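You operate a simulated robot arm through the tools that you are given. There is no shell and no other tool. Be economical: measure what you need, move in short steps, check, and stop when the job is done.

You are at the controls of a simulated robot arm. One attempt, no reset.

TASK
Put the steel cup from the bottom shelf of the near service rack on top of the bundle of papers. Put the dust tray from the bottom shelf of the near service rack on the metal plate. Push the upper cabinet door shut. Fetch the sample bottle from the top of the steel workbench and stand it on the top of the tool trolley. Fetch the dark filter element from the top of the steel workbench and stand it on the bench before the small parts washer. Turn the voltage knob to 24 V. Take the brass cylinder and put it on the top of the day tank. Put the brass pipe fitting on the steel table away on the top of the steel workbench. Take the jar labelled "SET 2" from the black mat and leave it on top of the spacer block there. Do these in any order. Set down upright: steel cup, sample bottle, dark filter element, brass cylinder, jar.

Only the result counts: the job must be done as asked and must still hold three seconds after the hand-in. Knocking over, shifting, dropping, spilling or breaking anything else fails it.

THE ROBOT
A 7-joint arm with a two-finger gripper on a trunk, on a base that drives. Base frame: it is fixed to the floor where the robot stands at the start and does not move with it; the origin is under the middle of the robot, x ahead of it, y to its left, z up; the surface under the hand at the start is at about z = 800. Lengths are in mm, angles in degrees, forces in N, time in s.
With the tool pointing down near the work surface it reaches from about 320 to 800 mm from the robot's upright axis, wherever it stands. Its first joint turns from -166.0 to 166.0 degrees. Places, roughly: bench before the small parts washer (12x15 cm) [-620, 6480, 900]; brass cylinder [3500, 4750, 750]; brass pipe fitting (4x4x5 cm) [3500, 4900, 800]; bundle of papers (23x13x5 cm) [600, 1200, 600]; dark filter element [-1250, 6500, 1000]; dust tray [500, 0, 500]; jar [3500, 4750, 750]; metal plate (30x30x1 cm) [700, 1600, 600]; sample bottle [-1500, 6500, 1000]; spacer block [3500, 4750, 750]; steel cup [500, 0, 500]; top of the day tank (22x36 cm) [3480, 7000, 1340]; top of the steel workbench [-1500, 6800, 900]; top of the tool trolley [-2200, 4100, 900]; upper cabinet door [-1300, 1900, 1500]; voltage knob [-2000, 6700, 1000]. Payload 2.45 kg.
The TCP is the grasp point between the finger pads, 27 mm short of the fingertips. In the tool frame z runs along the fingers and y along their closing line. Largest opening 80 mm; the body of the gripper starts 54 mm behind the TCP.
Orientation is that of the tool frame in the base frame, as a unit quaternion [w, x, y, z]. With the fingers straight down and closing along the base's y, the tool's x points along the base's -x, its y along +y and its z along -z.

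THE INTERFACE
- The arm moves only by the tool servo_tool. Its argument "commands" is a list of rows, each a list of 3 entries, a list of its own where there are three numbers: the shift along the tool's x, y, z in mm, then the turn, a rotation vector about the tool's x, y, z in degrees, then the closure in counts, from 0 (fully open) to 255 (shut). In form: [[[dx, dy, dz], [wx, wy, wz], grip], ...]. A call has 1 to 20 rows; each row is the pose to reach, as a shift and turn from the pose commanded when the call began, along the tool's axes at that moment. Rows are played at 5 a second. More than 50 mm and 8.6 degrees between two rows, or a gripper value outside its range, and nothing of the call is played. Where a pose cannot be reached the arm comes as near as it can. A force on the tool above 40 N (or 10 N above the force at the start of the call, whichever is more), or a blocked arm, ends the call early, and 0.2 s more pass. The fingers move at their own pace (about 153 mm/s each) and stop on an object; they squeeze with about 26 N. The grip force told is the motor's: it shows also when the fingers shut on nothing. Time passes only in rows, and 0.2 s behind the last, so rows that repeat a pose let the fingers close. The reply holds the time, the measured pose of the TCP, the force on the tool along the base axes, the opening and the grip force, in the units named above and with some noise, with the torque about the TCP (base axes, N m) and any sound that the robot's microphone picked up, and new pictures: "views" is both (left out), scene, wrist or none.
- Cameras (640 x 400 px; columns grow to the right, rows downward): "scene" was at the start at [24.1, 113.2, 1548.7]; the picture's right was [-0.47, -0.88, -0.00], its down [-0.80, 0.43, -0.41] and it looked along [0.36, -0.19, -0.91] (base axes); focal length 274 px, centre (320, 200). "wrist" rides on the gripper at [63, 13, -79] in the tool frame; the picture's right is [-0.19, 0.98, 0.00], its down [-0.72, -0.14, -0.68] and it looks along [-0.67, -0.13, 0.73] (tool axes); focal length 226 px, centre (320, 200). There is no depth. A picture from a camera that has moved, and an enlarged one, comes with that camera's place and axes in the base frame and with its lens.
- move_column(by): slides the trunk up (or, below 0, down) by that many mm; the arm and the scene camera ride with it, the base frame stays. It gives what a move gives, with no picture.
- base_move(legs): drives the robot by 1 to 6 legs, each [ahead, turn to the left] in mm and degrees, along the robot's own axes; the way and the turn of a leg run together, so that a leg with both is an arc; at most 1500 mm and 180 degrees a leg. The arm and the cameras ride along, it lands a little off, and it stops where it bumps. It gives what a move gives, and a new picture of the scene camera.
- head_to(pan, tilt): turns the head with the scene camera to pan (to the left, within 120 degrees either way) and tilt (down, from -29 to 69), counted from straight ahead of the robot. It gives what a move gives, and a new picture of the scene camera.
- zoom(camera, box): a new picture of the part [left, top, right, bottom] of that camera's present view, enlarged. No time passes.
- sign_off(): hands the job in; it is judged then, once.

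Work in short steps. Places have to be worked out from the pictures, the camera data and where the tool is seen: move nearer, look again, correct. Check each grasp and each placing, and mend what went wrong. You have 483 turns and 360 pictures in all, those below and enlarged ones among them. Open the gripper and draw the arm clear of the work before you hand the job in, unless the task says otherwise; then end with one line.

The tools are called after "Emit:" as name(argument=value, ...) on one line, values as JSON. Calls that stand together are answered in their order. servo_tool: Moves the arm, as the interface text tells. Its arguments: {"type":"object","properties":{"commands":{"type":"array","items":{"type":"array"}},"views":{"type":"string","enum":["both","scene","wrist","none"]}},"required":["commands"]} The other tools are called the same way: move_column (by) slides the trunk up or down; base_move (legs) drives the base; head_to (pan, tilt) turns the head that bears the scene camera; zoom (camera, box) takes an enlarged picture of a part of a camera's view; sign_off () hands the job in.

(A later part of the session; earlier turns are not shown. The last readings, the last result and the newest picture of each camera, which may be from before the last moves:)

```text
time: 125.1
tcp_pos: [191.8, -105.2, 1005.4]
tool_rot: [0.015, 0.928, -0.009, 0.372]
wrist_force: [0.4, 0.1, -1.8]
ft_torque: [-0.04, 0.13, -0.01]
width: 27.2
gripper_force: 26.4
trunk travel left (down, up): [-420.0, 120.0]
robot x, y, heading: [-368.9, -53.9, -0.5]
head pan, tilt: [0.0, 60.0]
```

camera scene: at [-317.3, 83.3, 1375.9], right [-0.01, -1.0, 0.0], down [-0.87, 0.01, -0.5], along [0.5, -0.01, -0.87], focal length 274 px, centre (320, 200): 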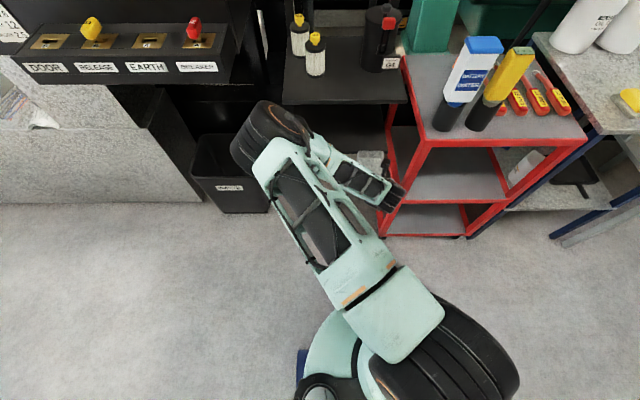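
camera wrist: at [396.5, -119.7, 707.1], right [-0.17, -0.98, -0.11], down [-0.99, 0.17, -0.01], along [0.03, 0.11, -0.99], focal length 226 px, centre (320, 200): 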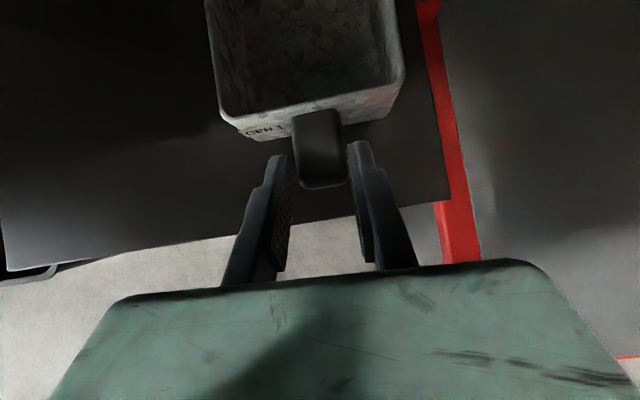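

Emit:
move_column(by=120)

Emit:
servo_tool(commands=[[[14, 0, -14.5], [0, 0, 0], 255], [[28, 0, -29], [0, 0, 0], 255], [[42, 0, -43], [0, 0, 0], 255], [[55, 0, -58], [0, 0, 0], 255]], views="both")

```text
time: 126.6
tcp_pos: [192.0, -105.5, 1125.4]
tool_rot: [0.015, 0.928, -0.009, 0.372]
wrist_force: [-0.8, -0.4, -1.8]
ft_torque: [0.0, 0.07, -0.01]
width: 27.2
gripper_force: 26.1
trunk travel left (down, up): [-540.0, 0.0]
robot x, y, heading: [-369.6, -57.8, -0.4]
head pan, tilt: [0.0, 60.0]
```

```text
time: 127.6
tcp_pos: [191.2, -104.2, 1207.9]
tool_rot: [0.015, 0.928, -0.009, 0.372]
wrist_force: [-0.1, 0.3, -2.0]
ft_torque: [0.02, 0.1, -0.02]
width: 27.2
gripper_force: 26.4
trunk travel left (down, up): [-540.0, 0.0]
robot x, y, heading: [-369.7, -57.1, -0.6]
head pan, tilt: [0.0, 60.0]
camera scene: at [-317.9, 83.0, 1895.9], right [-0.01, -1.0, 0.0], down [-0.87, 0.01, -0.5], along [0.5, 0.0, -0.87], focal length 274 px, centre (320, 200)
camera wrist: at [180.9, -114.3, 1308.7], right [-0.17, -0.98, -0.11], down [-0.99, 0.17, -0.01], along [0.02, 0.11, -0.99], focal length 226 px, centre (320, 200)
```

scene: 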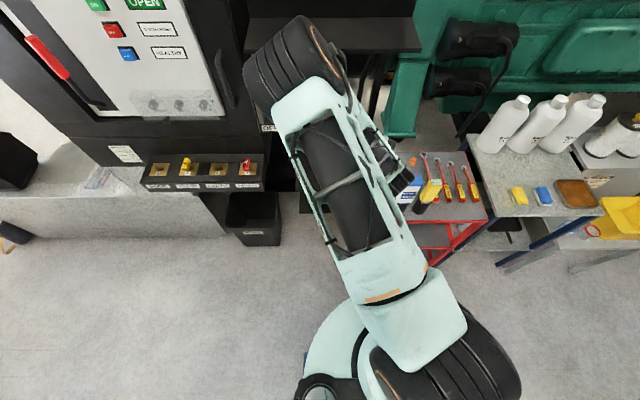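
wrist: 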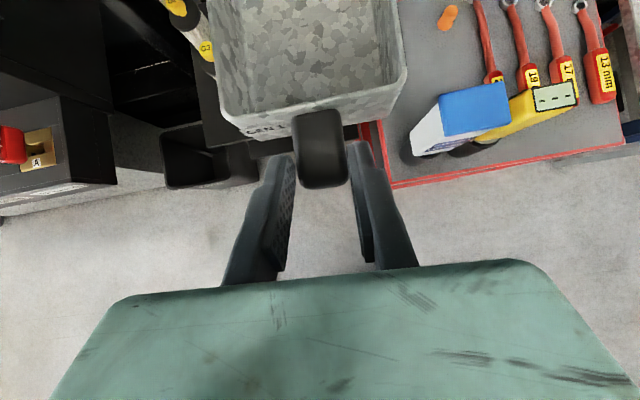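

Emit:
base_move(legs=[[0, -89]])

```text
time: 131.9
tcp_pos: [-410.4, -617.9, 1207.6]
tool_rot: [-0.272, -0.653, 0.659, -0.254]
wrist_force: [0.8, 0.2, -1.6]
ft_torque: [0.12, -0.03, 0.0]
width: 27.2
gripper_force: 25.7
trunk travel left (down, up): [-540.0, 0.0]
robot x, y, heading: [-369.5, -58.6, -89.9]
head pan, tilt: [0.0, 60.0]
camera scene: at [-225.9, -103.7, 1895.9], right [-1.0, 0.0, 0.0], down [0.0, 0.87, -0.5], along [0.0, -0.5, -0.87], focal length 274 px, centre (320, 200)
```

scene: 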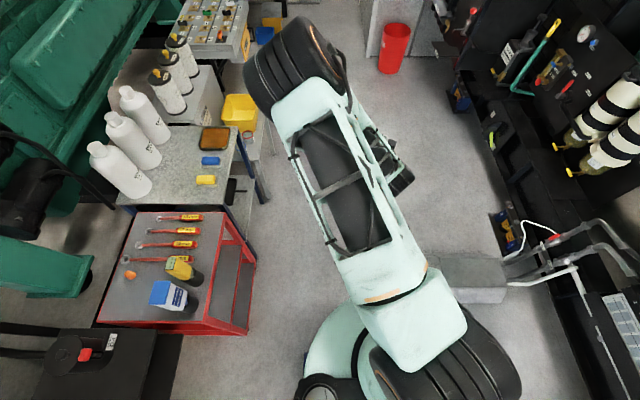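

Emit:
base_move(legs=[[-1500, 0], [-158, 0], [0, 90]])

```text
time: 144.2
tcp_pos: [176.8, 1557.4, 1206.6]
tool_rot: [0.017, 0.928, -0.015, 0.372]
wrist_force: [-0.9, -0.2, -1.0]
ft_torque: [-0.01, 0.14, 0.0]
width: 27.4
gripper_force: 26.5
trunk travel left (down, up): [-540.0, 0.0]
robot x, y, heading: [-384.0, 1609.5, -1.3]
head pan, tilt: [0.0, 60.0]
camera scene: at [-330.0, 1749.7, 1895.9], right [-0.02, -1.0, 0.0], down [-0.87, 0.02, -0.5], along [0.5, -0.01, -0.87], focal length 274 px, centre (320, 200)
```

scene: 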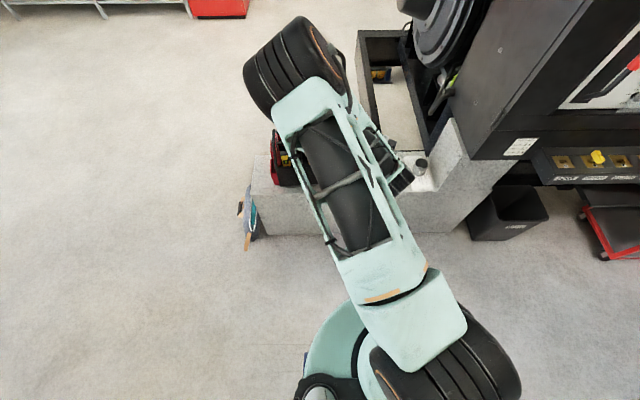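

Emit:
move_column(by=-380)

Emit:
base_move(legs=[[300, 0]])

Emit:
servo_tool(commands=[[[0, 0, 0], [0, 0, 0], 255]], views="wrist")

```text
time: 147.9
tcp_pos: [177.2, 1557.6, 826.7]
tool_rot: [0.016, 0.928, -0.014, 0.372]
wrist_force: [0.6, -0.1, -2.0]
ft_torque: [0.0, 0.12, -0.01]
width: 27.0
gripper_force: 25.5
trunk travel left (down, up): [-160.0, 380.0]
robot x, y, heading: [-382.4, 1612.0, -1.2]
head pan, tilt: [0.0, 60.0]
```

```text
time: 149.9
tcp_pos: [476.5, 1551.1, 827.4]
tool_rot: [0.016, 0.928, -0.014, 0.372]
wrist_force: [0.1, -0.4, -0.8]
ft_torque: [0.05, 0.09, 0.0]
width: 27.2
gripper_force: 26.1
trunk travel left (down, up): [-160.0, 380.0]
robot x, y, heading: [-80.3, 1601.5, -1.0]
head pan, tilt: [0.0, 60.0]
camera scene: at [-29.5, 1743.7, 1515.9], right [-0.02, -1.0, 0.0], down [-0.87, 0.02, -0.5], along [0.5, -0.01, -0.87], focal length 274 px, centre (320, 200)
```

scene: 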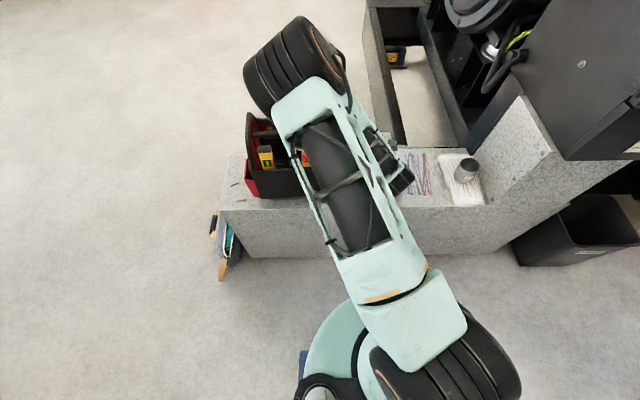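

```text
time: 150.3
tcp_pos: [477.2, 1551.6, 826.2]
tool_rot: [0.017, 0.928, -0.014, 0.372]
wrist_force: [-0.6, 0.1, -0.7]
ft_torque: [0.01, 0.1, -0.02]
width: 27.6
gripper_force: 25.9
trunk travel left (down, up): [-160.0, 380.0]
robot x, y, heading: [-82.0, 1605.6, -1.1]
head pan, tilt: [0.0, 60.0]
camera wrist: at [467.1, 1541.8, 928.3], right [-0.18, -0.98, -0.11], down [-0.98, 0.18, -0.01], along [0.03, 0.11, -0.99], focal length 226 px, centre (320, 200)
```

wrist: 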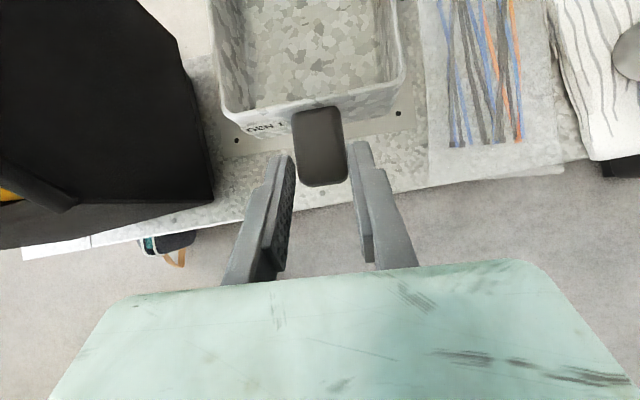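

The plate spans about x 560–860, y 1430–1700; the toolbox is close on its left. I go forward with base and arm to TCP ≈ (620, 1540).

Emit:
base_move(legs=[[60, 0]])

Emit:
servo_tool(commands=[[[15, 3, 15], [0, 0, 0], 255], [[30, 6, 29], [0, 0, 0], 255], [[45, 9, 44], [0, 0, 0], 255], [[60, 10, 58], [0, 0, 0], 255]], views="wrist")

```text
time: 151.3
tcp_pos: [537.4, 1550.1, 826.8]
tool_rot: [0.016, 0.928, -0.014, 0.371]
wrist_force: [0.1, 0.4, -1.7]
ft_torque: [0.0, 0.11, -0.01]
width: 27.3
gripper_force: 26.0
trunk travel left (down, up): [-160.0, 380.0]
robot x, y, heading: [-21.3, 1603.1, -1.0]
head pan, tilt: [0.0, 60.0]
camera scene: at [30.7, 1742.6, 1515.8], right [-0.02, -1.0, 0.0], down [-0.87, 0.02, -0.5], along [0.5, -0.01, -0.87], focal length 274 px, centre (320, 200)
```

scene: 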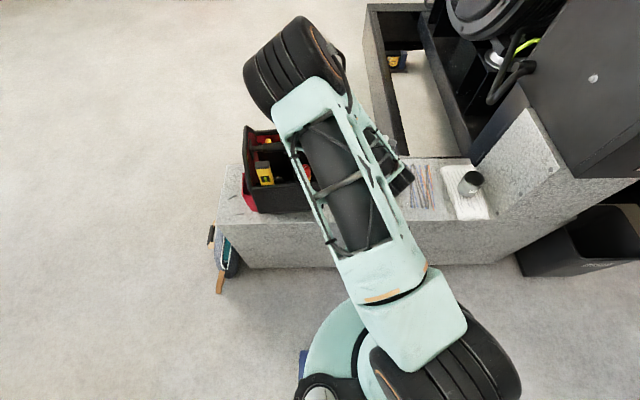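

```text
time: 152.3
tcp_pos: [618.5, 1537.2, 826.8]
tool_rot: [0.016, 0.928, -0.014, 0.372]
wrist_force: [0.4, -0.2, -1.0]
ft_torque: [-0.01, 0.11, 0.04]
width: 27.4
gripper_force: 26.0
trunk travel left (down, up): [-160.0, 380.0]
robot x, y, heading: [-21.4, 1603.3, -1.1]
head pan, tilt: [0.0, 60.0]
camera wrist: at [610.2, 1527.6, 928.3], right [-0.18, -0.98, -0.11], down [-0.98, 0.18, -0.01], along [0.03, 0.11, -0.99], focal length 226 px, centre (320, 200)
```

wrist: 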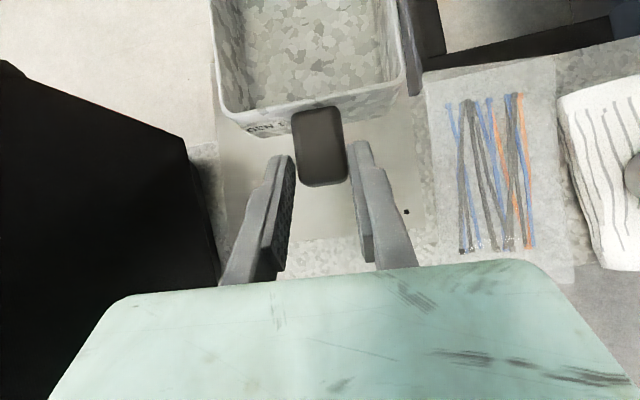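

Emit:
move_column(by=-150)

Emit:
servo_tool(commands=[[[-3.5, 0, 3.6], [0, 0, 0], 255], [[-7, 0, 7.2], [0, 0, 0], 255], [[-10.4, 0, 10.8], [0, 0, 0], 255], [[-13.8, 0, 14.4], [0, 0, 0], 255]], views="wrist")

```text
time: 154.1
tcp_pos: [620.4, 1538.3, 678.8]
tool_rot: [0.016, 0.928, -0.013, 0.372]
wrist_force: [0.1, -0.1, -1.8]
ft_torque: [-0.01, 0.11, 0.01]
width: 27.2
gripper_force: 26.3
trunk travel left (down, up): [-10.0, 530.0]
robot x, y, heading: [-26.4, 1602.8, -0.9]
head pan, tilt: [0.0, 60.0]
```

```text
time: 155.1
tcp_pos: [618.6, 1537.9, 659.2]
tool_rot: [0.017, 0.928, -0.015, 0.372]
wrist_force: [0.3, 0.9, -0.8]
ft_torque: [0.03, 0.13, -0.04]
width: 27.4
gripper_force: 26.2
trunk travel left (down, up): [-10.0, 530.0]
robot x, y, heading: [-20.1, 1599.6, -0.9]
head pan, tilt: [0.0, 60.0]
camera wrist: at [609.4, 1527.5, 759.3], right [-0.18, -0.98, -0.11], down [-0.98, 0.18, -0.01], along [0.03, 0.11, -0.99], focal length 226 px, centre (320, 200)
```

wrist: 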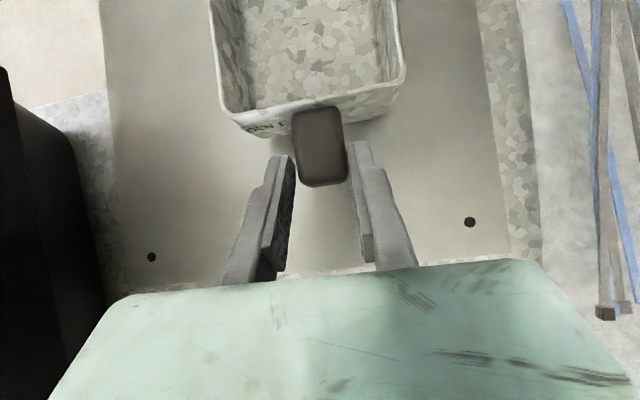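

Emit:
servo_tool(commands=[[[-2, 0, 2.1], [0, 0, 0], 255], [[-4, 0, 4.2], [0, 0, 0], 255], [[-6, 0, 6.3], [0, 0, 0], 255], [[-8, 0, 8.4], [0, 0, 0], 255]], views="none")

Emit:
servo_tool(commands=[[[-1.4, 0, 1.4], [0, 0, 0], 255], [[-2.8, 0, 2.9], [0, 0, 0], 255], [[-4, 0, 4.2], [0, 0, 0], 255]], views="none")

```text
time: 156.1
tcp_pos: [619.0, 1537.4, 645.7]
tool_rot: [0.016, 0.928, -0.014, 0.372]
wrist_force: [-0.4, -0.5, -1.4]
ft_torque: [0.03, 0.09, 0.03]
width: 27.2
gripper_force: 25.7
trunk travel left (down, up): [-10.0, 530.0]
robot x, y, heading: [-20.2, 1604.5, -1.1]
head pan, tilt: [0.0, 60.0]
```

```text
time: 156.9
tcp_pos: [618.7, 1536.5, 638.8]
tool_rot: [0.016, 0.928, -0.014, 0.372]
wrist_force: [-0.8, 0.2, 2.4]
ft_torque: [0.13, -0.38, -0.02]
width: 27.4
gripper_force: 26.2
trunk travel left (down, up): [-10.0, 530.0]
robot x, y, heading: [-19.4, 1599.4, -0.9]
head pan, tilt: [0.0, 60.0]
```

Contact as predicted at z≈640. Release and withdraw along the tool axis.

Emit:
servo_tool(commands=[[[0.7, 0, -0.7], [0, 0, 0], 200], [[0.7, 0, -0.7], [0, 0, 0], 100], [[0.7, 0, -0.7], [0, 0, 0], 0], [[0.7, 0, -0.7], [0, 0, 0], 0], [[0, 0, -15], [0, 0, 0], 0], [[0, 0, -35], [0, 0, 0], 0], [[0, 0, -60], [0, 0, 0], 0], [[0, 0, -90], [0, 0, 0], 0]], views="wrist")

```text
time: 158.7
tcp_pos: [559.3, 1541.5, 704.0]
tool_rot: [0.017, 0.928, -0.014, 0.372]
wrist_force: [-1.0, -0.7, 0.2]
ft_torque: [0.0, 0.0, -0.03]
width: 79.8
gripper_force: 0.2
trunk travel left (down, up): [-10.0, 530.0]
robot x, y, heading: [-23.2, 1605.5, -1.3]
head pan, tilt: [0.0, 60.0]
camera wrist: at [549.2, 1531.4, 805.6], right [-0.18, -0.98, -0.11], down [-0.98, 0.18, -0.01], along [0.03, 0.11, -0.99], focal length 226 px, centre (320, 200)
```

wrist: 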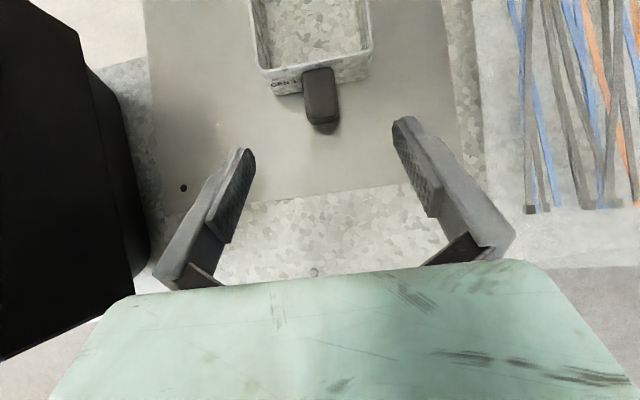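

Tray placed. Raise, back off and look toward the cabinet door at (-1300, 1900, 1500).

Emit:
move_column(by=150)

Emit:
base_move(legs=[[-300, 0]])

Emit:
head_to(pan=120, tilt=5)

```text
time: 160.4
tcp_pos: [559.1, 1541.8, 852.8]
tool_rot: [0.017, 0.928, -0.015, 0.372]
wrist_force: [0.4, 0.3, 0.5]
ft_torque: [0.0, 0.03, 0.0]
width: 79.7
gripper_force: 0.0
trunk travel left (down, up): [-160.0, 380.0]
robot x, y, heading: [-20.7, 1605.9, -1.1]
head pan, tilt: [0.0, 60.0]
```

```text
time: 162.5
tcp_pos: [253.1, 1546.4, 854.8]
tool_rot: [0.017, 0.928, -0.015, 0.372]
wrist_force: [-0.2, -0.9, 0.5]
ft_torque: [-0.02, 0.01, 0.01]
width: 79.8
gripper_force: 0.0
trunk travel left (down, up): [-160.0, 380.0]
robot x, y, heading: [-326.8, 1608.6, -1.3]
head pan, tilt: [0.0, 60.0]
camera scene: at [-275.6, 1748.7, 1515.9], right [-0.02, -1.0, 0.0], down [-0.87, 0.02, -0.5], along [0.5, -0.01, -0.87], focal length 274 px, centre (320, 200)
```

scene: 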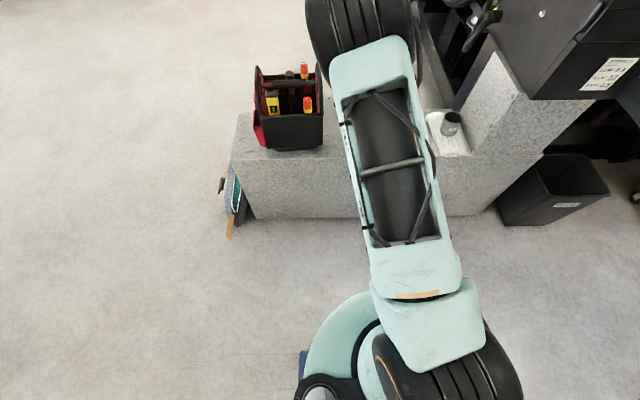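

```text
time: 164.5
tcp_pos: [253.9, 1546.5, 853.7]
tool_rot: [0.017, 0.928, -0.015, 0.372]
wrist_force: [0.4, 0.2, 0.3]
ft_torque: [-0.02, 0.0, -0.03]
width: 80.1
gripper_force: 0.0
trunk travel left (down, up): [-160.0, 380.0]
robot x, y, heading: [-330.9, 1611.5, -1.1]
head pan, tilt: [120.0, 5.0]
camera scene: at [-386.2, 1830.6, 1598.4], right [0.88, 0.48, 0.0], down [0.04, -0.08, -1.0], along [-0.48, 0.87, -0.09], focal length 274 px, centre (320, 200)
```

scene: 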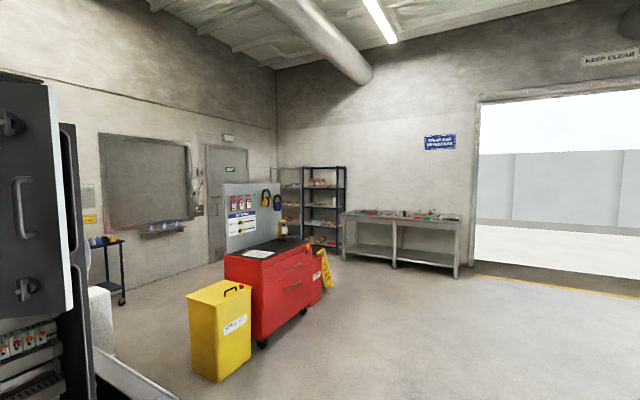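

Emit:
base_move(legs=[[0, 130]])

Emit:
head_to(pan=20, tilt=10)

Emit:
head_to(pan=20, tilt=40)

```text
time: 170.4
tcp_pos: [-646.9, 2100.0, 854.6]
tool_rot: [-0.329, 0.412, 0.832, 0.175]
wrist_force: [-0.9, 0.3, -0.3]
ft_torque: [0.02, 0.03, -0.02]
width: 80.1
gripper_force: 0.1
trunk travel left (down, up): [-160.0, 380.0]
robot x, y, heading: [-325.6, 1607.9, 128.2]
head pan, tilt: [120.0, 5.0]
camera scene: at [-458.1, 1423.3, 1598.4], right [-0.93, 0.38, 0.0], down [0.03, 0.08, -1.0], along [-0.37, -0.92, -0.09], focal length 274 px, centre (320, 200)
```

scene: 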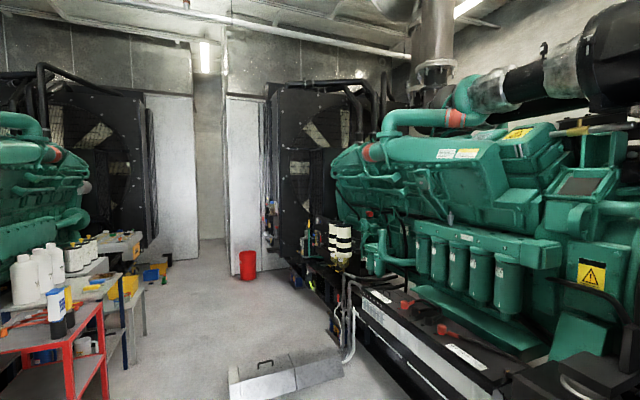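

```text
time: 172.1
tcp_pos: [-646.0, 2100.3, 854.3]
tool_rot: [-0.329, 0.411, 0.832, 0.174]
wrist_force: [-0.7, 0.1, 0.1]
ft_torque: [0.0, 0.04, -0.03]
width: 79.9
gripper_force: 0.0
trunk travel left (down, up): [-160.0, 380.0]
robot x, y, heading: [-327.7, 1608.5, 128.0]
head pan, tilt: [20.0, 10.0]
camera scene: at [-502.5, 1557.7, 1590.3], right [0.53, 0.85, 0.0], down [0.15, -0.09, -0.98], along [-0.84, 0.52, -0.17], focal length 274 px, centre (320, 200)
```

scene: 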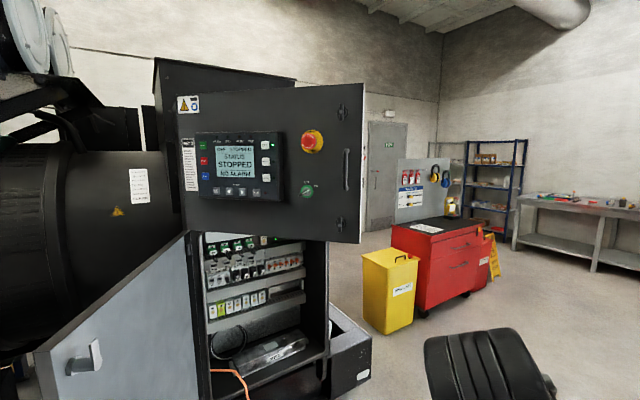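

```text
time: 173.1
tcp_pos: [-645.4, 2099.5, 854.5]
tool_rot: [-0.329, 0.411, 0.832, 0.175]
wrist_force: [0.6, -0.4, -0.3]
ft_torque: [-0.04, 0.03, 0.03]
width: 79.9
gripper_force: 0.0
trunk travel left (down, up): [-160.0, 380.0]
robot x, y, heading: [-327.9, 1606.9, 127.9]
head pan, tilt: [20.0, 40.0]
camera scene: at [-495.8, 1553.5, 1542.7], right [0.53, 0.85, 0.0], down [0.54, -0.34, -0.77], along [-0.65, 0.41, -0.64], focal length 274 px, centre (320, 200)
```

scene: 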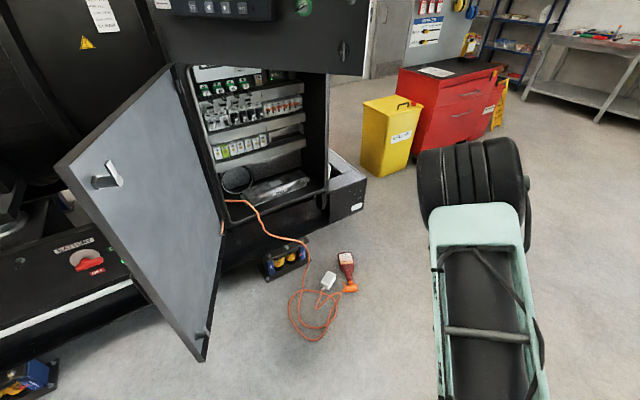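

Door free edge triangulates to about (-1085, 2055), z 1325–1762, hinge on the left. I raise the trunk and drive to (-560, 2000) facing it.

Emit:
move_column(by=380)

Emit:
base_move(legs=[[0, -8], [420, 0], [0, 60]])

Emit:
head_to(pan=0, tilt=15)

```text
time: 176.8
tcp_pos: [-645.9, 2100.0, 1233.8]
tool_rot: [-0.328, 0.412, 0.832, 0.175]
wrist_force: [0.2, 0.4, 0.2]
ft_torque: [0.03, -0.02, 0.02]
width: 80.1
gripper_force: 0.0
trunk travel left (down, up): [-540.0, 0.0]
robot x, y, heading: [-327.1, 1608.8, 128.0]
head pan, tilt: [20.0, 40.0]
```

```text
time: 182.6
tcp_pos: [-1114.7, 2053.8, 1233.9]
tool_rot: [-0.368, 0.028, 0.929, 0.024]
wrist_force: [4.4, 7.4, 1.8]
ft_torque: [-0.8, 0.36, 0.28]
width: 79.7
gripper_force: 0.0
trunk travel left (down, up): [-540.0, 0.0]
robot x, y, heading: [-539.1, 1978.2, 178.6]
head pan, tilt: [20.0, 40.0]
stopped in leg 3: the robot was blocked; the commanded pose is now the measured one
camera scene: at [-602.5, 1809.5, 1922.7], right [-0.31, 0.95, 0.0], down [0.61, 0.2, -0.77], along [-0.73, -0.24, -0.64], focal length 274 px, centre (320, 200)
```

scene: 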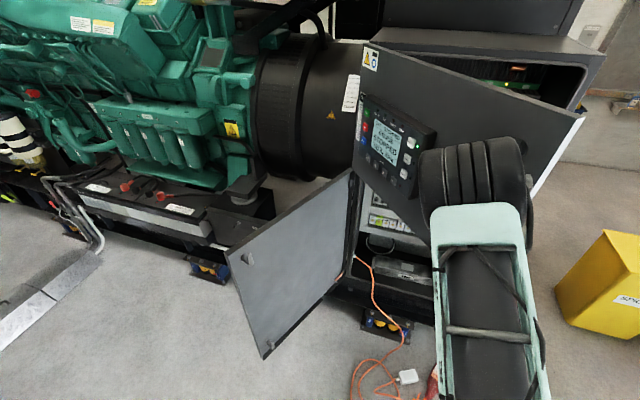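

```text
time: 183.5
tcp_pos: [-1115.7, 2052.6, 1233.2]
tool_rot: [-0.368, 0.028, 0.929, 0.024]
wrist_force: [8.9, 11.8, 0.0]
ft_torque: [-1.23, 0.79, 0.46]
width: 80.1
gripper_force: 0.1
trunk travel left (down, up): [-540.0, 0.0]
robot x, y, heading: [-543.3, 1976.9, 178.4]
head pan, tilt: [0.0, 15.0]
camera scene: at [-614.5, 1840.8, 1962.4], right [0.03, 1.0, 0.0], down [0.26, -0.01, -0.97], along [-0.97, 0.03, -0.26], focal length 274 px, centre (320, 200)
```

scene: 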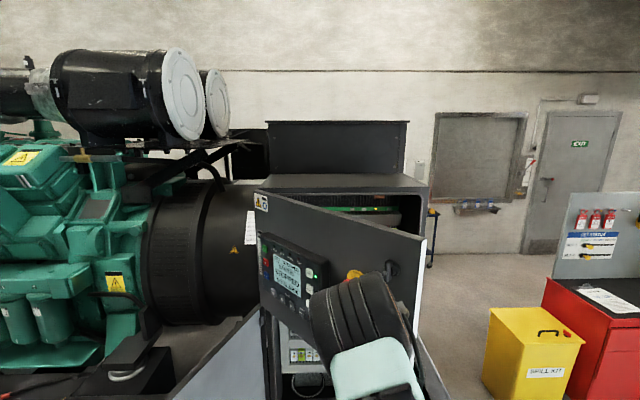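

The gripper touched the door edge while turning. I turn back a little and look at the wrist view.

Emit:
base_move(legs=[[0, -20]])

Emit:
servo_tool(commands=[[[0, 0, 0], [0, 0, 0], 0]], views="both")

```text
time: 185.0
tcp_pos: [-1056.7, 2242.3, 1231.9]
tool_rot: [-0.358, 0.185, 0.911, 0.085]
wrist_force: [-0.4, -0.5, 0.2]
ft_torque: [-0.02, 0.01, 0.02]
width: 80.1
gripper_force: 0.1
trunk travel left (down, up): [-540.0, 0.0]
robot x, y, heading: [-539.4, 1973.7, 158.4]
head pan, tilt: [0.0, 15.0]
camera scene: at [-658.3, 1873.4, 1962.2], right [0.37, 0.93, 0.0], down [0.24, -0.1, -0.97], along [-0.9, 0.36, -0.26], focal length 274 px, centre (320, 200)
```

scene: 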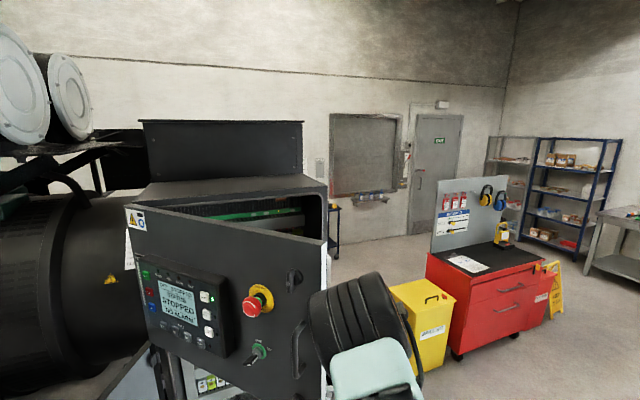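

```text
time: 185.4
tcp_pos: [-1056.4, 2241.7, 1232.9]
tool_rot: [-0.358, 0.185, 0.911, 0.087]
wrist_force: [0.4, -0.3, -0.3]
ft_torque: [-0.01, -0.01, 0.0]
width: 80.1
gripper_force: 0.0
trunk travel left (down, up): [-540.0, 0.0]
robot x, y, heading: [-537.6, 1973.3, 158.6]
head pan, tilt: [0.0, 15.0]
camera scene: at [-658.2, 1873.3, 1962.2], right [0.37, 0.93, 0.0], down [0.24, -0.1, -0.97], along [-0.9, 0.36, -0.26], focal length 274 px, centre (320, 200)
camera wrist: at [-1046.0, 2248.4, 1334.0], right [0.52, 0.85, -0.11], down [0.85, -0.53, 0.0], along [-0.06, -0.09, -0.99], focal length 226 px, centre (320, 200)
```

scene: 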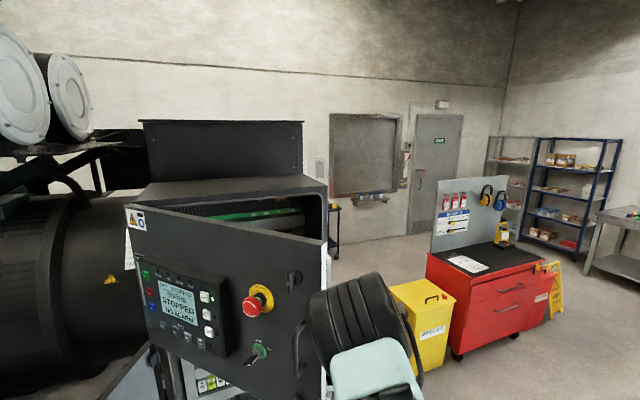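
wrist: 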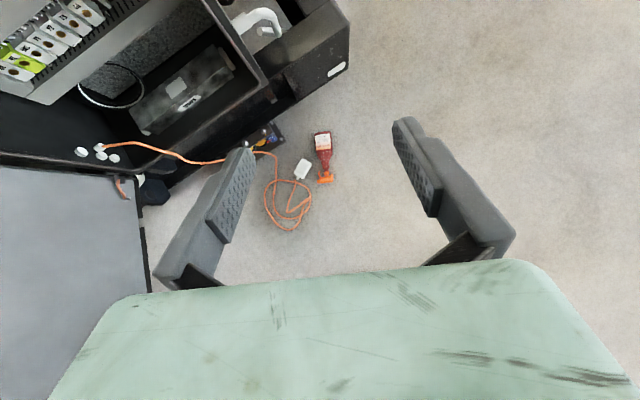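

The door is ~45° open: hinge ≈(-1489,1654), free edge ≈(-1085,2055), closed plane x≈-1490. I back off, then raise and level the hand with closed fingers for pushing.

Emit:
base_move(legs=[[-250, 0]])

Emit:
servo_tool(commands=[[[26, 0, -27], [0, 6, 0], 255], [[52, 0, -55], [0, 12, 0], 255], [[78, 0, -82], [0, 18, 0], 255], [[105, 0, -110], [0, 24, 0], 255], [[131, 0, -137], [0, 30, 0], 255]], views="none")

```text
time: 187.2
tcp_pos: [-825.6, 2147.8, 1233.7]
tool_rot: [-0.359, 0.183, 0.911, 0.085]
wrist_force: [1.0, 0.1, 0.2]
ft_torque: [0.0, 0.06, -0.02]
width: 79.9
gripper_force: 0.1
trunk travel left (down, up): [-540.0, 0.0]
robot x, y, heading: [-313.5, 1884.9, 158.4]
head pan, tilt: [0.0, 15.0]
camera scene: at [-424.1, 1779.8, 1962.3], right [0.36, 0.93, 0.0], down [0.24, -0.09, -0.97], along [-0.9, 0.35, -0.26], focal length 274 px, centre (320, 200)
```

scene: 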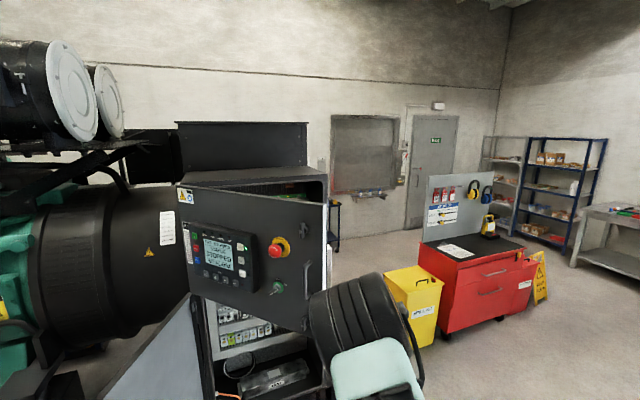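

```text
time: 188.4
tcp_pos: [-840.0, 2126.6, 1428.6]
tool_rot: [-0.572, 0.156, 0.795, 0.128]
wrist_force: [-1.7, 0.3, 0.5]
ft_torque: [-0.01, -0.04, -0.04]
width: 0.0
gripper_force: 26.1
out of reach, approached as far as the arm can: row 5
trunk travel left (down, up): [-540.0, 0.0]
robot x, y, heading: [-307.3, 1882.2, 158.8]
head pan, tilt: [0.0, 15.0]
```

Emit:
base_move(legs=[[0, 38], [190, 0], [0, -25]])

Emit:
head_to(pan=0, tilt=35)

Emit:
servo_tool(commands=[[[0, 0, 0], [0, 0, 0], 255]], views="wrist")

```text
time: 193.1
tcp_pos: [-1066.0, 1951.7, 1428.0]
tool_rot: [-0.582, 0.068, 0.808, 0.064]
wrist_force: [-0.4, 0.1, 0.4]
ft_torque: [0.03, -0.02, -0.03]
width: 0.0
gripper_force: 26.1
trunk travel left (down, up): [-540.0, 0.0]
robot x, y, heading: [-492.5, 1828.0, 171.1]
head pan, tilt: [0.0, 15.0]
camera scene: at [-585.9, 1701.3, 1962.2], right [0.15, 0.99, 0.0], down [0.26, -0.04, -0.97], along [-0.95, 0.15, -0.26], focal length 274 px, centre (320, 200)
```

scene: 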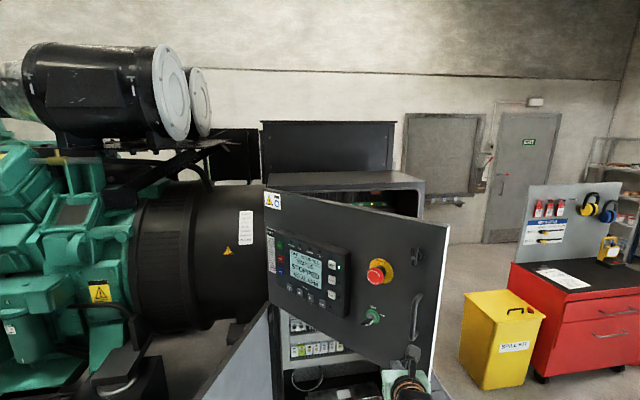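

```text
time: 194.0
tcp_pos: [-1065.2, 1951.8, 1427.6]
tool_rot: [-0.582, 0.068, 0.808, 0.064]
wrist_force: [0.4, -0.4, 0.3]
ft_torque: [0.01, -0.01, 0.01]
width: 0.2
gripper_force: 25.7
trunk travel left (down, up): [-540.0, 0.0]
robot x, y, heading: [-494.6, 1826.3, 171.3]
head pan, tilt: [0.0, 35.0]
camera scene: at [-580.3, 1700.0, 1930.3], right [0.15, 0.99, 0.0], down [0.57, -0.09, -0.82], along [-0.81, 0.12, -0.57], focal length 274 px, centre (320, 200)
```

scene: 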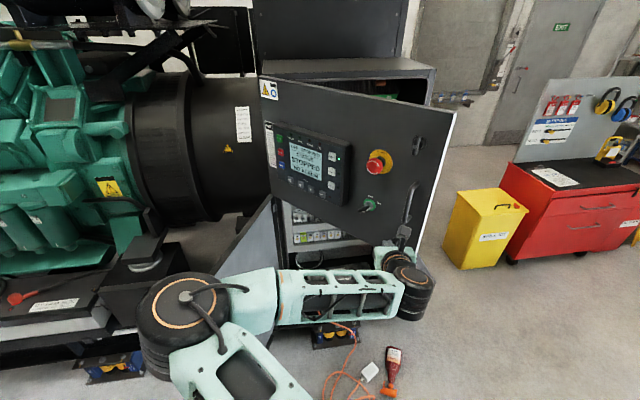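

```text
time: 194.4
tcp_pos: [-1064.8, 1951.6, 1426.9]
tool_rot: [-0.581, 0.068, 0.808, 0.064]
wrist_force: [-1.3, 0.0, -0.5]
ft_torque: [0.03, 0.0, -0.04]
width: 0.0
gripper_force: 26.2
trunk travel left (down, up): [-540.0, 0.0]
robot x, y, heading: [-493.7, 1825.6, 171.6]
head pan, tilt: [0.0, 35.0]
camera wrist: at [-1008.8, 1951.1, 1513.6], right [0.24, 0.96, -0.16], down [0.83, -0.29, -0.47], along [-0.5, -0.02, -0.87], focal length 226 px, centre (320, 200)
```

wrist: 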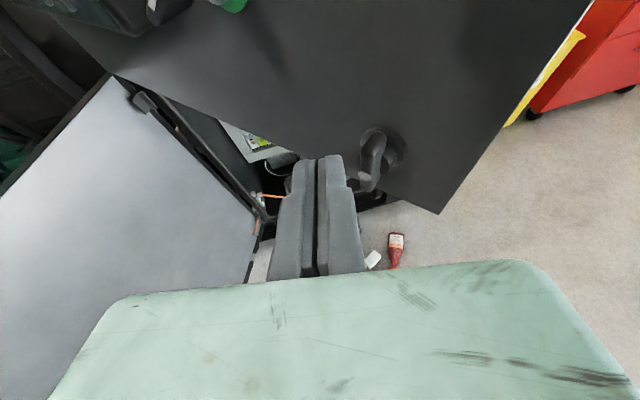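

Emit:
base_move(legs=[[70, 0]])

Emit:
servo_tool(commands=[[[0, 0, 0], [0, 0, 0], 255]], views="wrist")

```text
time: 195.4
tcp_pos: [-1128.4, 1960.6, 1429.6]
tool_rot: [-0.583, 0.069, 0.807, 0.065]
wrist_force: [0.8, -0.6, 0.8]
ft_torque: [-0.01, 0.04, 0.0]
width: 0.1
gripper_force: 25.9
trunk travel left (down, up): [-540.0, 0.0]
robot x, y, heading: [-559.4, 1838.1, 171.4]
head pan, tilt: [0.0, 35.0]
camera scene: at [-642.6, 1709.4, 1930.5], right [0.15, 0.99, 0.0], down [0.56, -0.09, -0.82], along [-0.81, 0.12, -0.57], focal length 274 px, centre (320, 200)
```

scene: 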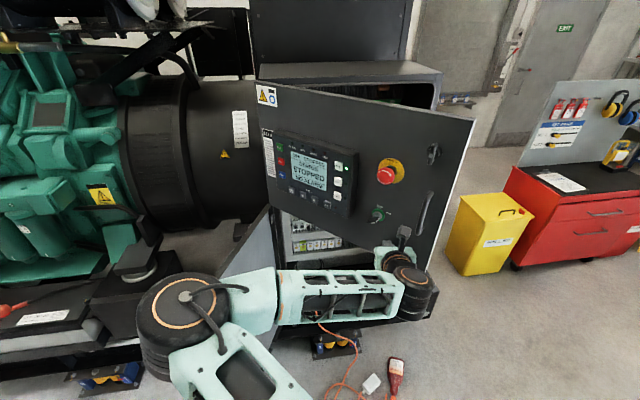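

```text
time: 195.8
tcp_pos: [-1129.8, 1960.0, 1428.6]
tool_rot: [-0.583, 0.068, 0.807, 0.064]
wrist_force: [0.0, -0.7, 0.8]
ft_torque: [0.01, 0.0, -0.02]
width: 0.1
gripper_force: 26.0
trunk travel left (down, up): [-540.0, 0.0]
robot x, y, heading: [-561.8, 1838.0, 171.3]
head pan, tilt: [0.0, 35.0]
camera wrist: at [-1072.8, 1960.3, 1514.2], right [0.24, 0.96, -0.16], down [0.83, -0.29, -0.47], along [-0.5, -0.02, -0.87], focal length 226 px, centre (320, 200)
```

wrist: 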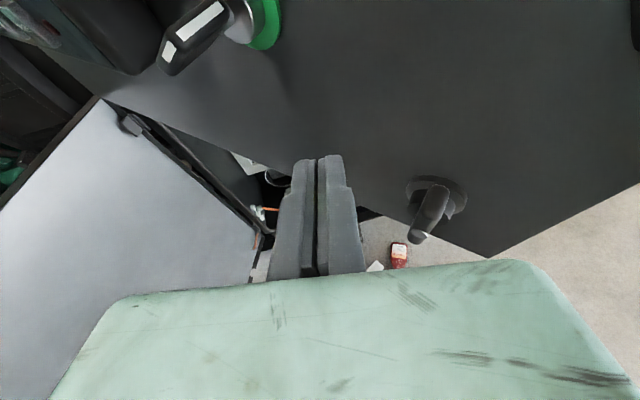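

Emit:
base_move(legs=[[60, 0]])

Emit:
servo_tool(commands=[[[0, 0, 0], [0, 0, 0], 255]], views="wrist")

```text
time: 196.8
tcp_pos: [-1190.9, 1968.7, 1428.1]
tool_rot: [-0.582, 0.068, 0.808, 0.064]
wrist_force: [-0.7, -0.3, -0.6]
ft_torque: [0.0, 0.02, 0.0]
width: 0.4
gripper_force: 25.3
trunk travel left (down, up): [-540.0, 0.0]
robot x, y, heading: [-615.0, 1845.7, 171.5]
head pan, tilt: [0.0, 35.0]
camera scene: at [-707.4, 1719.3, 1930.1], right [0.15, 0.99, 0.0], down [0.57, -0.09, -0.82], along [-0.81, 0.12, -0.57], focal length 274 px, centre (320, 200)
```

scene: 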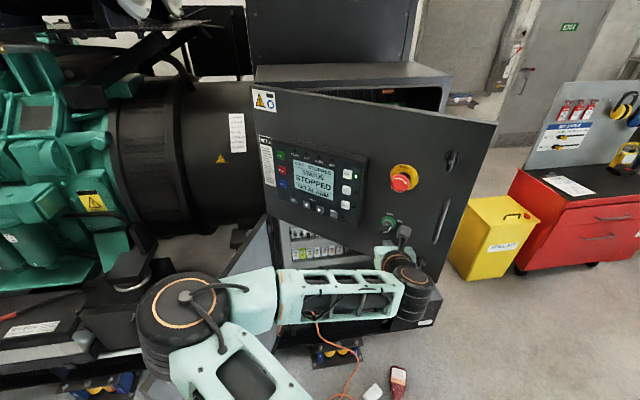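

```text
time: 197.2
tcp_pos: [-1189.4, 1968.5, 1427.8]
tool_rot: [-0.582, 0.068, 0.808, 0.064]
wrist_force: [-0.4, -0.4, -0.6]
ft_torque: [-0.02, 0.0, -0.01]
width: 0.0
gripper_force: 26.0
trunk travel left (down, up): [-540.0, 0.0]
robot x, y, heading: [-617.8, 1847.7, 171.4]
head pan, tilt: [0.0, 35.0]
camera wrist: at [-1133.9, 1969.3, 1513.5], right [0.24, 0.96, -0.16], down [0.83, -0.29, -0.47], along [-0.5, -0.02, -0.87], focal length 226 px, centre (320, 200)
```

wrist: 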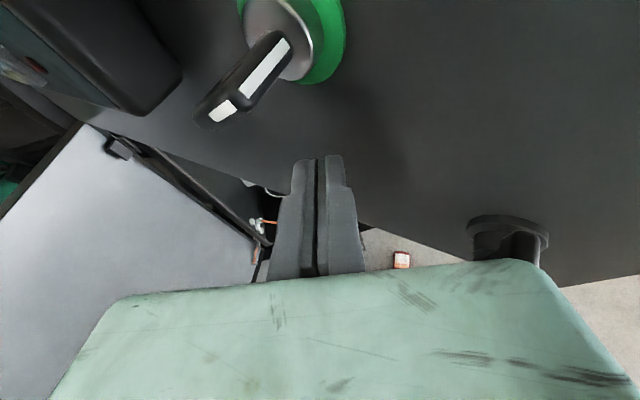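

No contact yet; the key switch is close on the upper left, so I shift 35 mm right and 30 mm down before pushing on.

Emit:
servo_tool(commands=[[[-14, 18, 5], [0, 0, 0], 255], [[-28, 35, 10], [0, 0, 0], 255]], views="none")

Emit:
base_move(legs=[[40, 0]])

Emit:
servo_tool(commands=[[[0, 0, 0], [0, 0, 0], 255]], views="wrist")

```text
time: 197.8
tcp_pos: [-1193.9, 1990.6, 1433.6]
tool_rot: [-0.582, 0.067, 0.808, 0.063]
wrist_force: [-0.1, -0.1, 0.1]
ft_torque: [0.01, -0.02, 0.0]
width: 0.0
gripper_force: 26.3
out of reach, approached as far as the arm can: row 1, 2
trunk travel left (down, up): [-540.0, 0.0]
robot x, y, heading: [-616.3, 1841.8, 171.4]
head pan, tilt: [0.0, 35.0]
```

```text
time: 198.6
tcp_pos: [-1230.9, 1995.3, 1435.4]
tool_rot: [-0.582, 0.068, 0.808, 0.064]
wrist_force: [0.5, -0.2, 0.2]
ft_torque: [-0.01, -0.03, 0.02]
width: 0.0
gripper_force: 25.9
trunk travel left (down, up): [-540.0, 0.0]
robot x, y, heading: [-657.7, 1852.7, 171.5]
head pan, tilt: [0.0, 35.0]
camera scene: at [-743.0, 1725.2, 1930.3], right [0.15, 0.99, 0.0], down [0.57, -0.09, -0.82], along [-0.81, 0.12, -0.57], focal length 274 px, centre (320, 200)
```

scene: 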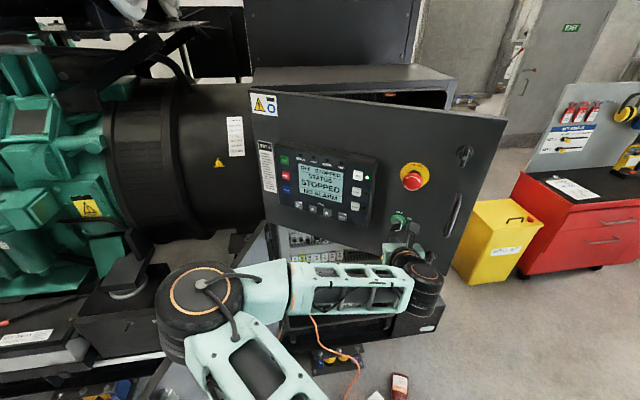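

```text
time: 199.0
tcp_pos: [-1230.6, 1995.0, 1434.0]
tool_rot: [-0.583, 0.067, 0.807, 0.064]
wrist_force: [-0.1, 0.0, 0.3]
ft_torque: [0.01, -0.01, 0.03]
width: 0.0
gripper_force: 26.0
trunk travel left (down, up): [-540.0, 0.0]
robot x, y, heading: [-656.6, 1853.6, 171.4]
head pan, tilt: [0.0, 35.0]
camera wrist: at [-1174.1, 1994.9, 1519.2], right [0.24, 0.96, -0.16], down [0.83, -0.29, -0.47], along [-0.5, -0.02, -0.87], focal length 226 px, centre (320, 200)
```

wrist: 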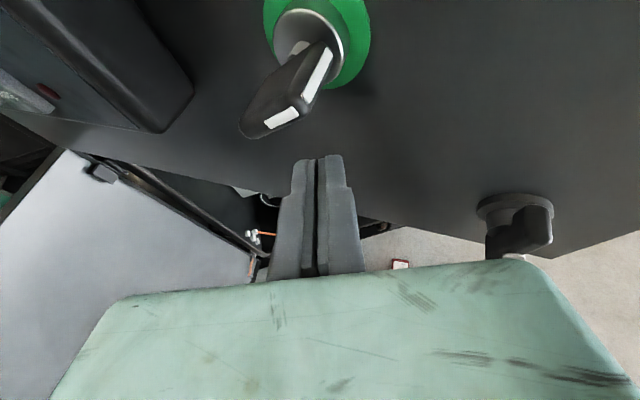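

Emit:
base_move(legs=[[0, -5.5]])

Emit:
servo_tool(commands=[[[0, 0, 0], [0, 0, 0], 255]], views="wrist")

```text
time: 199.9
tcp_pos: [-1214.1, 2047.6, 1434.5]
tool_rot: [-0.58, 0.106, 0.803, 0.091]
wrist_force: [0.3, 0.5, -0.7]
ft_torque: [-0.03, -0.03, 0.04]
width: 0.0
gripper_force: 25.3
trunk travel left (down, up): [-540.0, 0.0]
robot x, y, heading: [-659.8, 1849.6, 165.8]
head pan, tilt: [0.0, 35.0]
camera scene: at [-754.1, 1734.8, 1930.3], right [0.25, 0.97, 0.0], down [0.56, -0.14, -0.82], along [-0.79, 0.2, -0.57], focal length 274 px, centre (320, 200)
```

scene: 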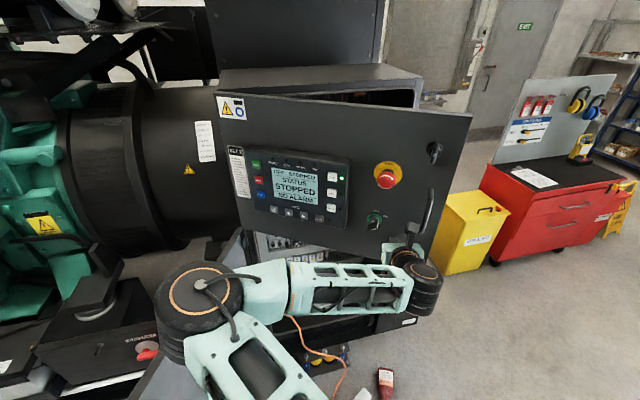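

```text
time: 200.3
tcp_pos: [-1214.1, 2048.1, 1433.6]
tool_rot: [-0.579, 0.106, 0.803, 0.092]
wrist_force: [0.4, 0.2, -0.2]
ft_torque: [-0.03, -0.01, 0.01]
width: 0.0
gripper_force: 25.7
trunk travel left (down, up): [-540.0, 0.0]
robot x, y, heading: [-655.4, 1854.5, 165.9]
head pan, tilt: [0.0, 35.0]
camera wrist: at [-1158.3, 2043.7, 1519.0], right [0.33, 0.93, -0.16], down [0.8, -0.37, -0.47], along [-0.5, 0.03, -0.87], focal length 226 px, centre (320, 200)
```

wrist: 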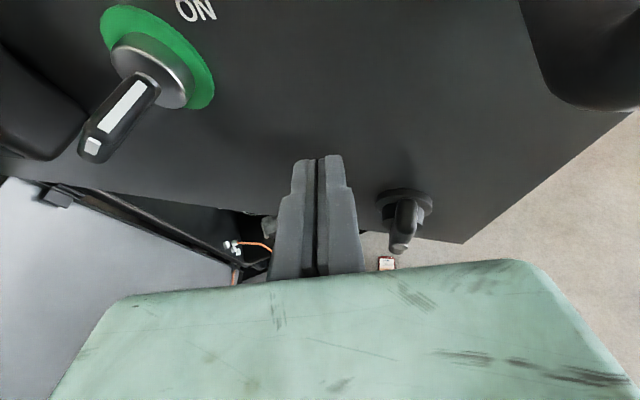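

Now the tip is on clear door area between switch, handle and latch. Drive on gently.

Emit:
base_move(legs=[[80, 0]])

Emit:
servo_tool(commands=[[[0, 0, 0], [0, 0, 0], 255]], views="wrist")

```text
time: 201.4
tcp_pos: [-1286.2, 2064.9, 1436.0]
tool_rot: [-0.58, 0.104, 0.803, 0.091]
wrist_force: [-0.4, 0.1, 0.0]
ft_torque: [-0.01, -0.02, 0.0]
width: 0.0
gripper_force: 26.2
trunk travel left (down, up): [-540.0, 0.0]
robot x, y, heading: [-733.0, 1870.5, 165.8]
head pan, tilt: [0.0, 35.0]
camera scene: at [-825.7, 1750.9, 1930.4], right [0.24, 0.97, 0.0], down [0.55, -0.14, -0.82], along [-0.8, 0.2, -0.57], focal length 274 px, centre (320, 200)
```

scene: 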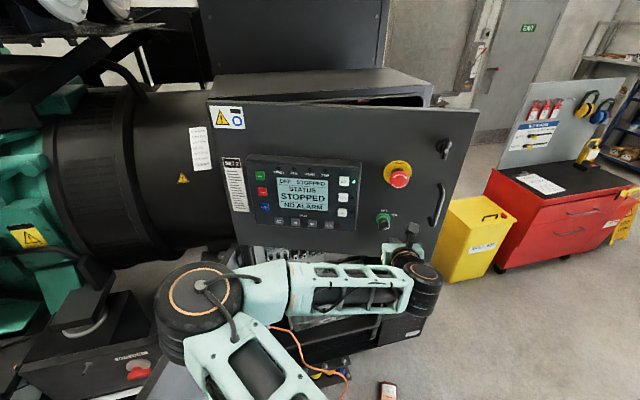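

```text
time: 201.8
tcp_pos: [-1287.5, 2066.4, 1435.3]
tool_rot: [-0.579, 0.105, 0.803, 0.092]
wrist_force: [0.5, -0.3, -0.5]
ft_torque: [0.0, -0.01, -0.02]
width: 0.0
gripper_force: 25.8
trunk travel left (down, up): [-540.0, 0.0]
robot x, y, heading: [-726.9, 1873.1, 165.5]
head pan, tilt: [0.0, 35.0]
camera wrist: at [-1231.2, 2060.4, 1519.7], right [0.33, 0.93, -0.16], down [0.8, -0.36, -0.47], along [-0.5, 0.03, -0.87], focal length 226 px, centre (320, 200)
```

wrist: 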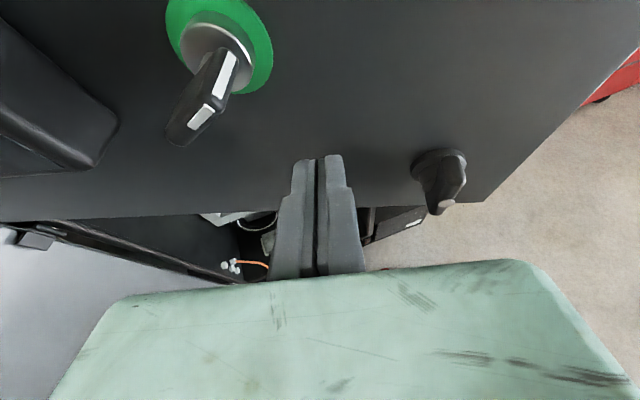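

The door follows the push. The base is close enough; continue with arm extension.

Emit:
servo_tool(commands=[[[7, 0, 20], [0, 0, 0], 255], [[14, 0, 40], [0, 0, 0], 255], [[20, 0, 60], [0, 0, 0], 255], [[27, 0, 80], [0, 0, 0], 255], [[34, 0, 100], [0, 0, 0], 255]], views="both")

```text
time: 203.0
tcp_pos: [-1391.5, 2095.3, 1434.5]
tool_rot: [-0.579, 0.104, 0.804, 0.09]
wrist_force: [-0.2, -0.2, -0.7]
ft_torque: [-0.01, 0.01, 0.02]
width: 0.0
gripper_force: 30.1
trunk travel left (down, up): [-540.0, 0.0]
robot x, y, heading: [-729.0, 1872.4, 166.2]
head pan, tilt: [0.0, 35.0]
camera scene: at [-829.3, 1753.2, 1930.2], right [0.24, 0.97, 0.0], down [0.56, -0.14, -0.82], along [-0.79, 0.2, -0.57], focal length 274 px, centre (320, 200)
camera wrist: at [-1336.2, 2090.1, 1520.3], right [0.33, 0.93, -0.16], down [0.8, -0.36, -0.47], along [-0.5, 0.03, -0.87], focal length 226 px, centre (320, 200)
```

scene: 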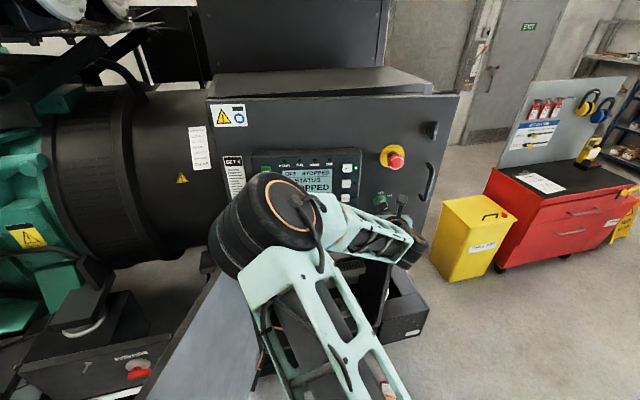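
wrist: 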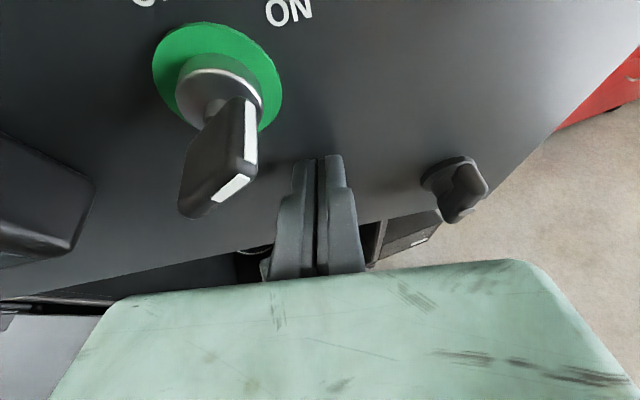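

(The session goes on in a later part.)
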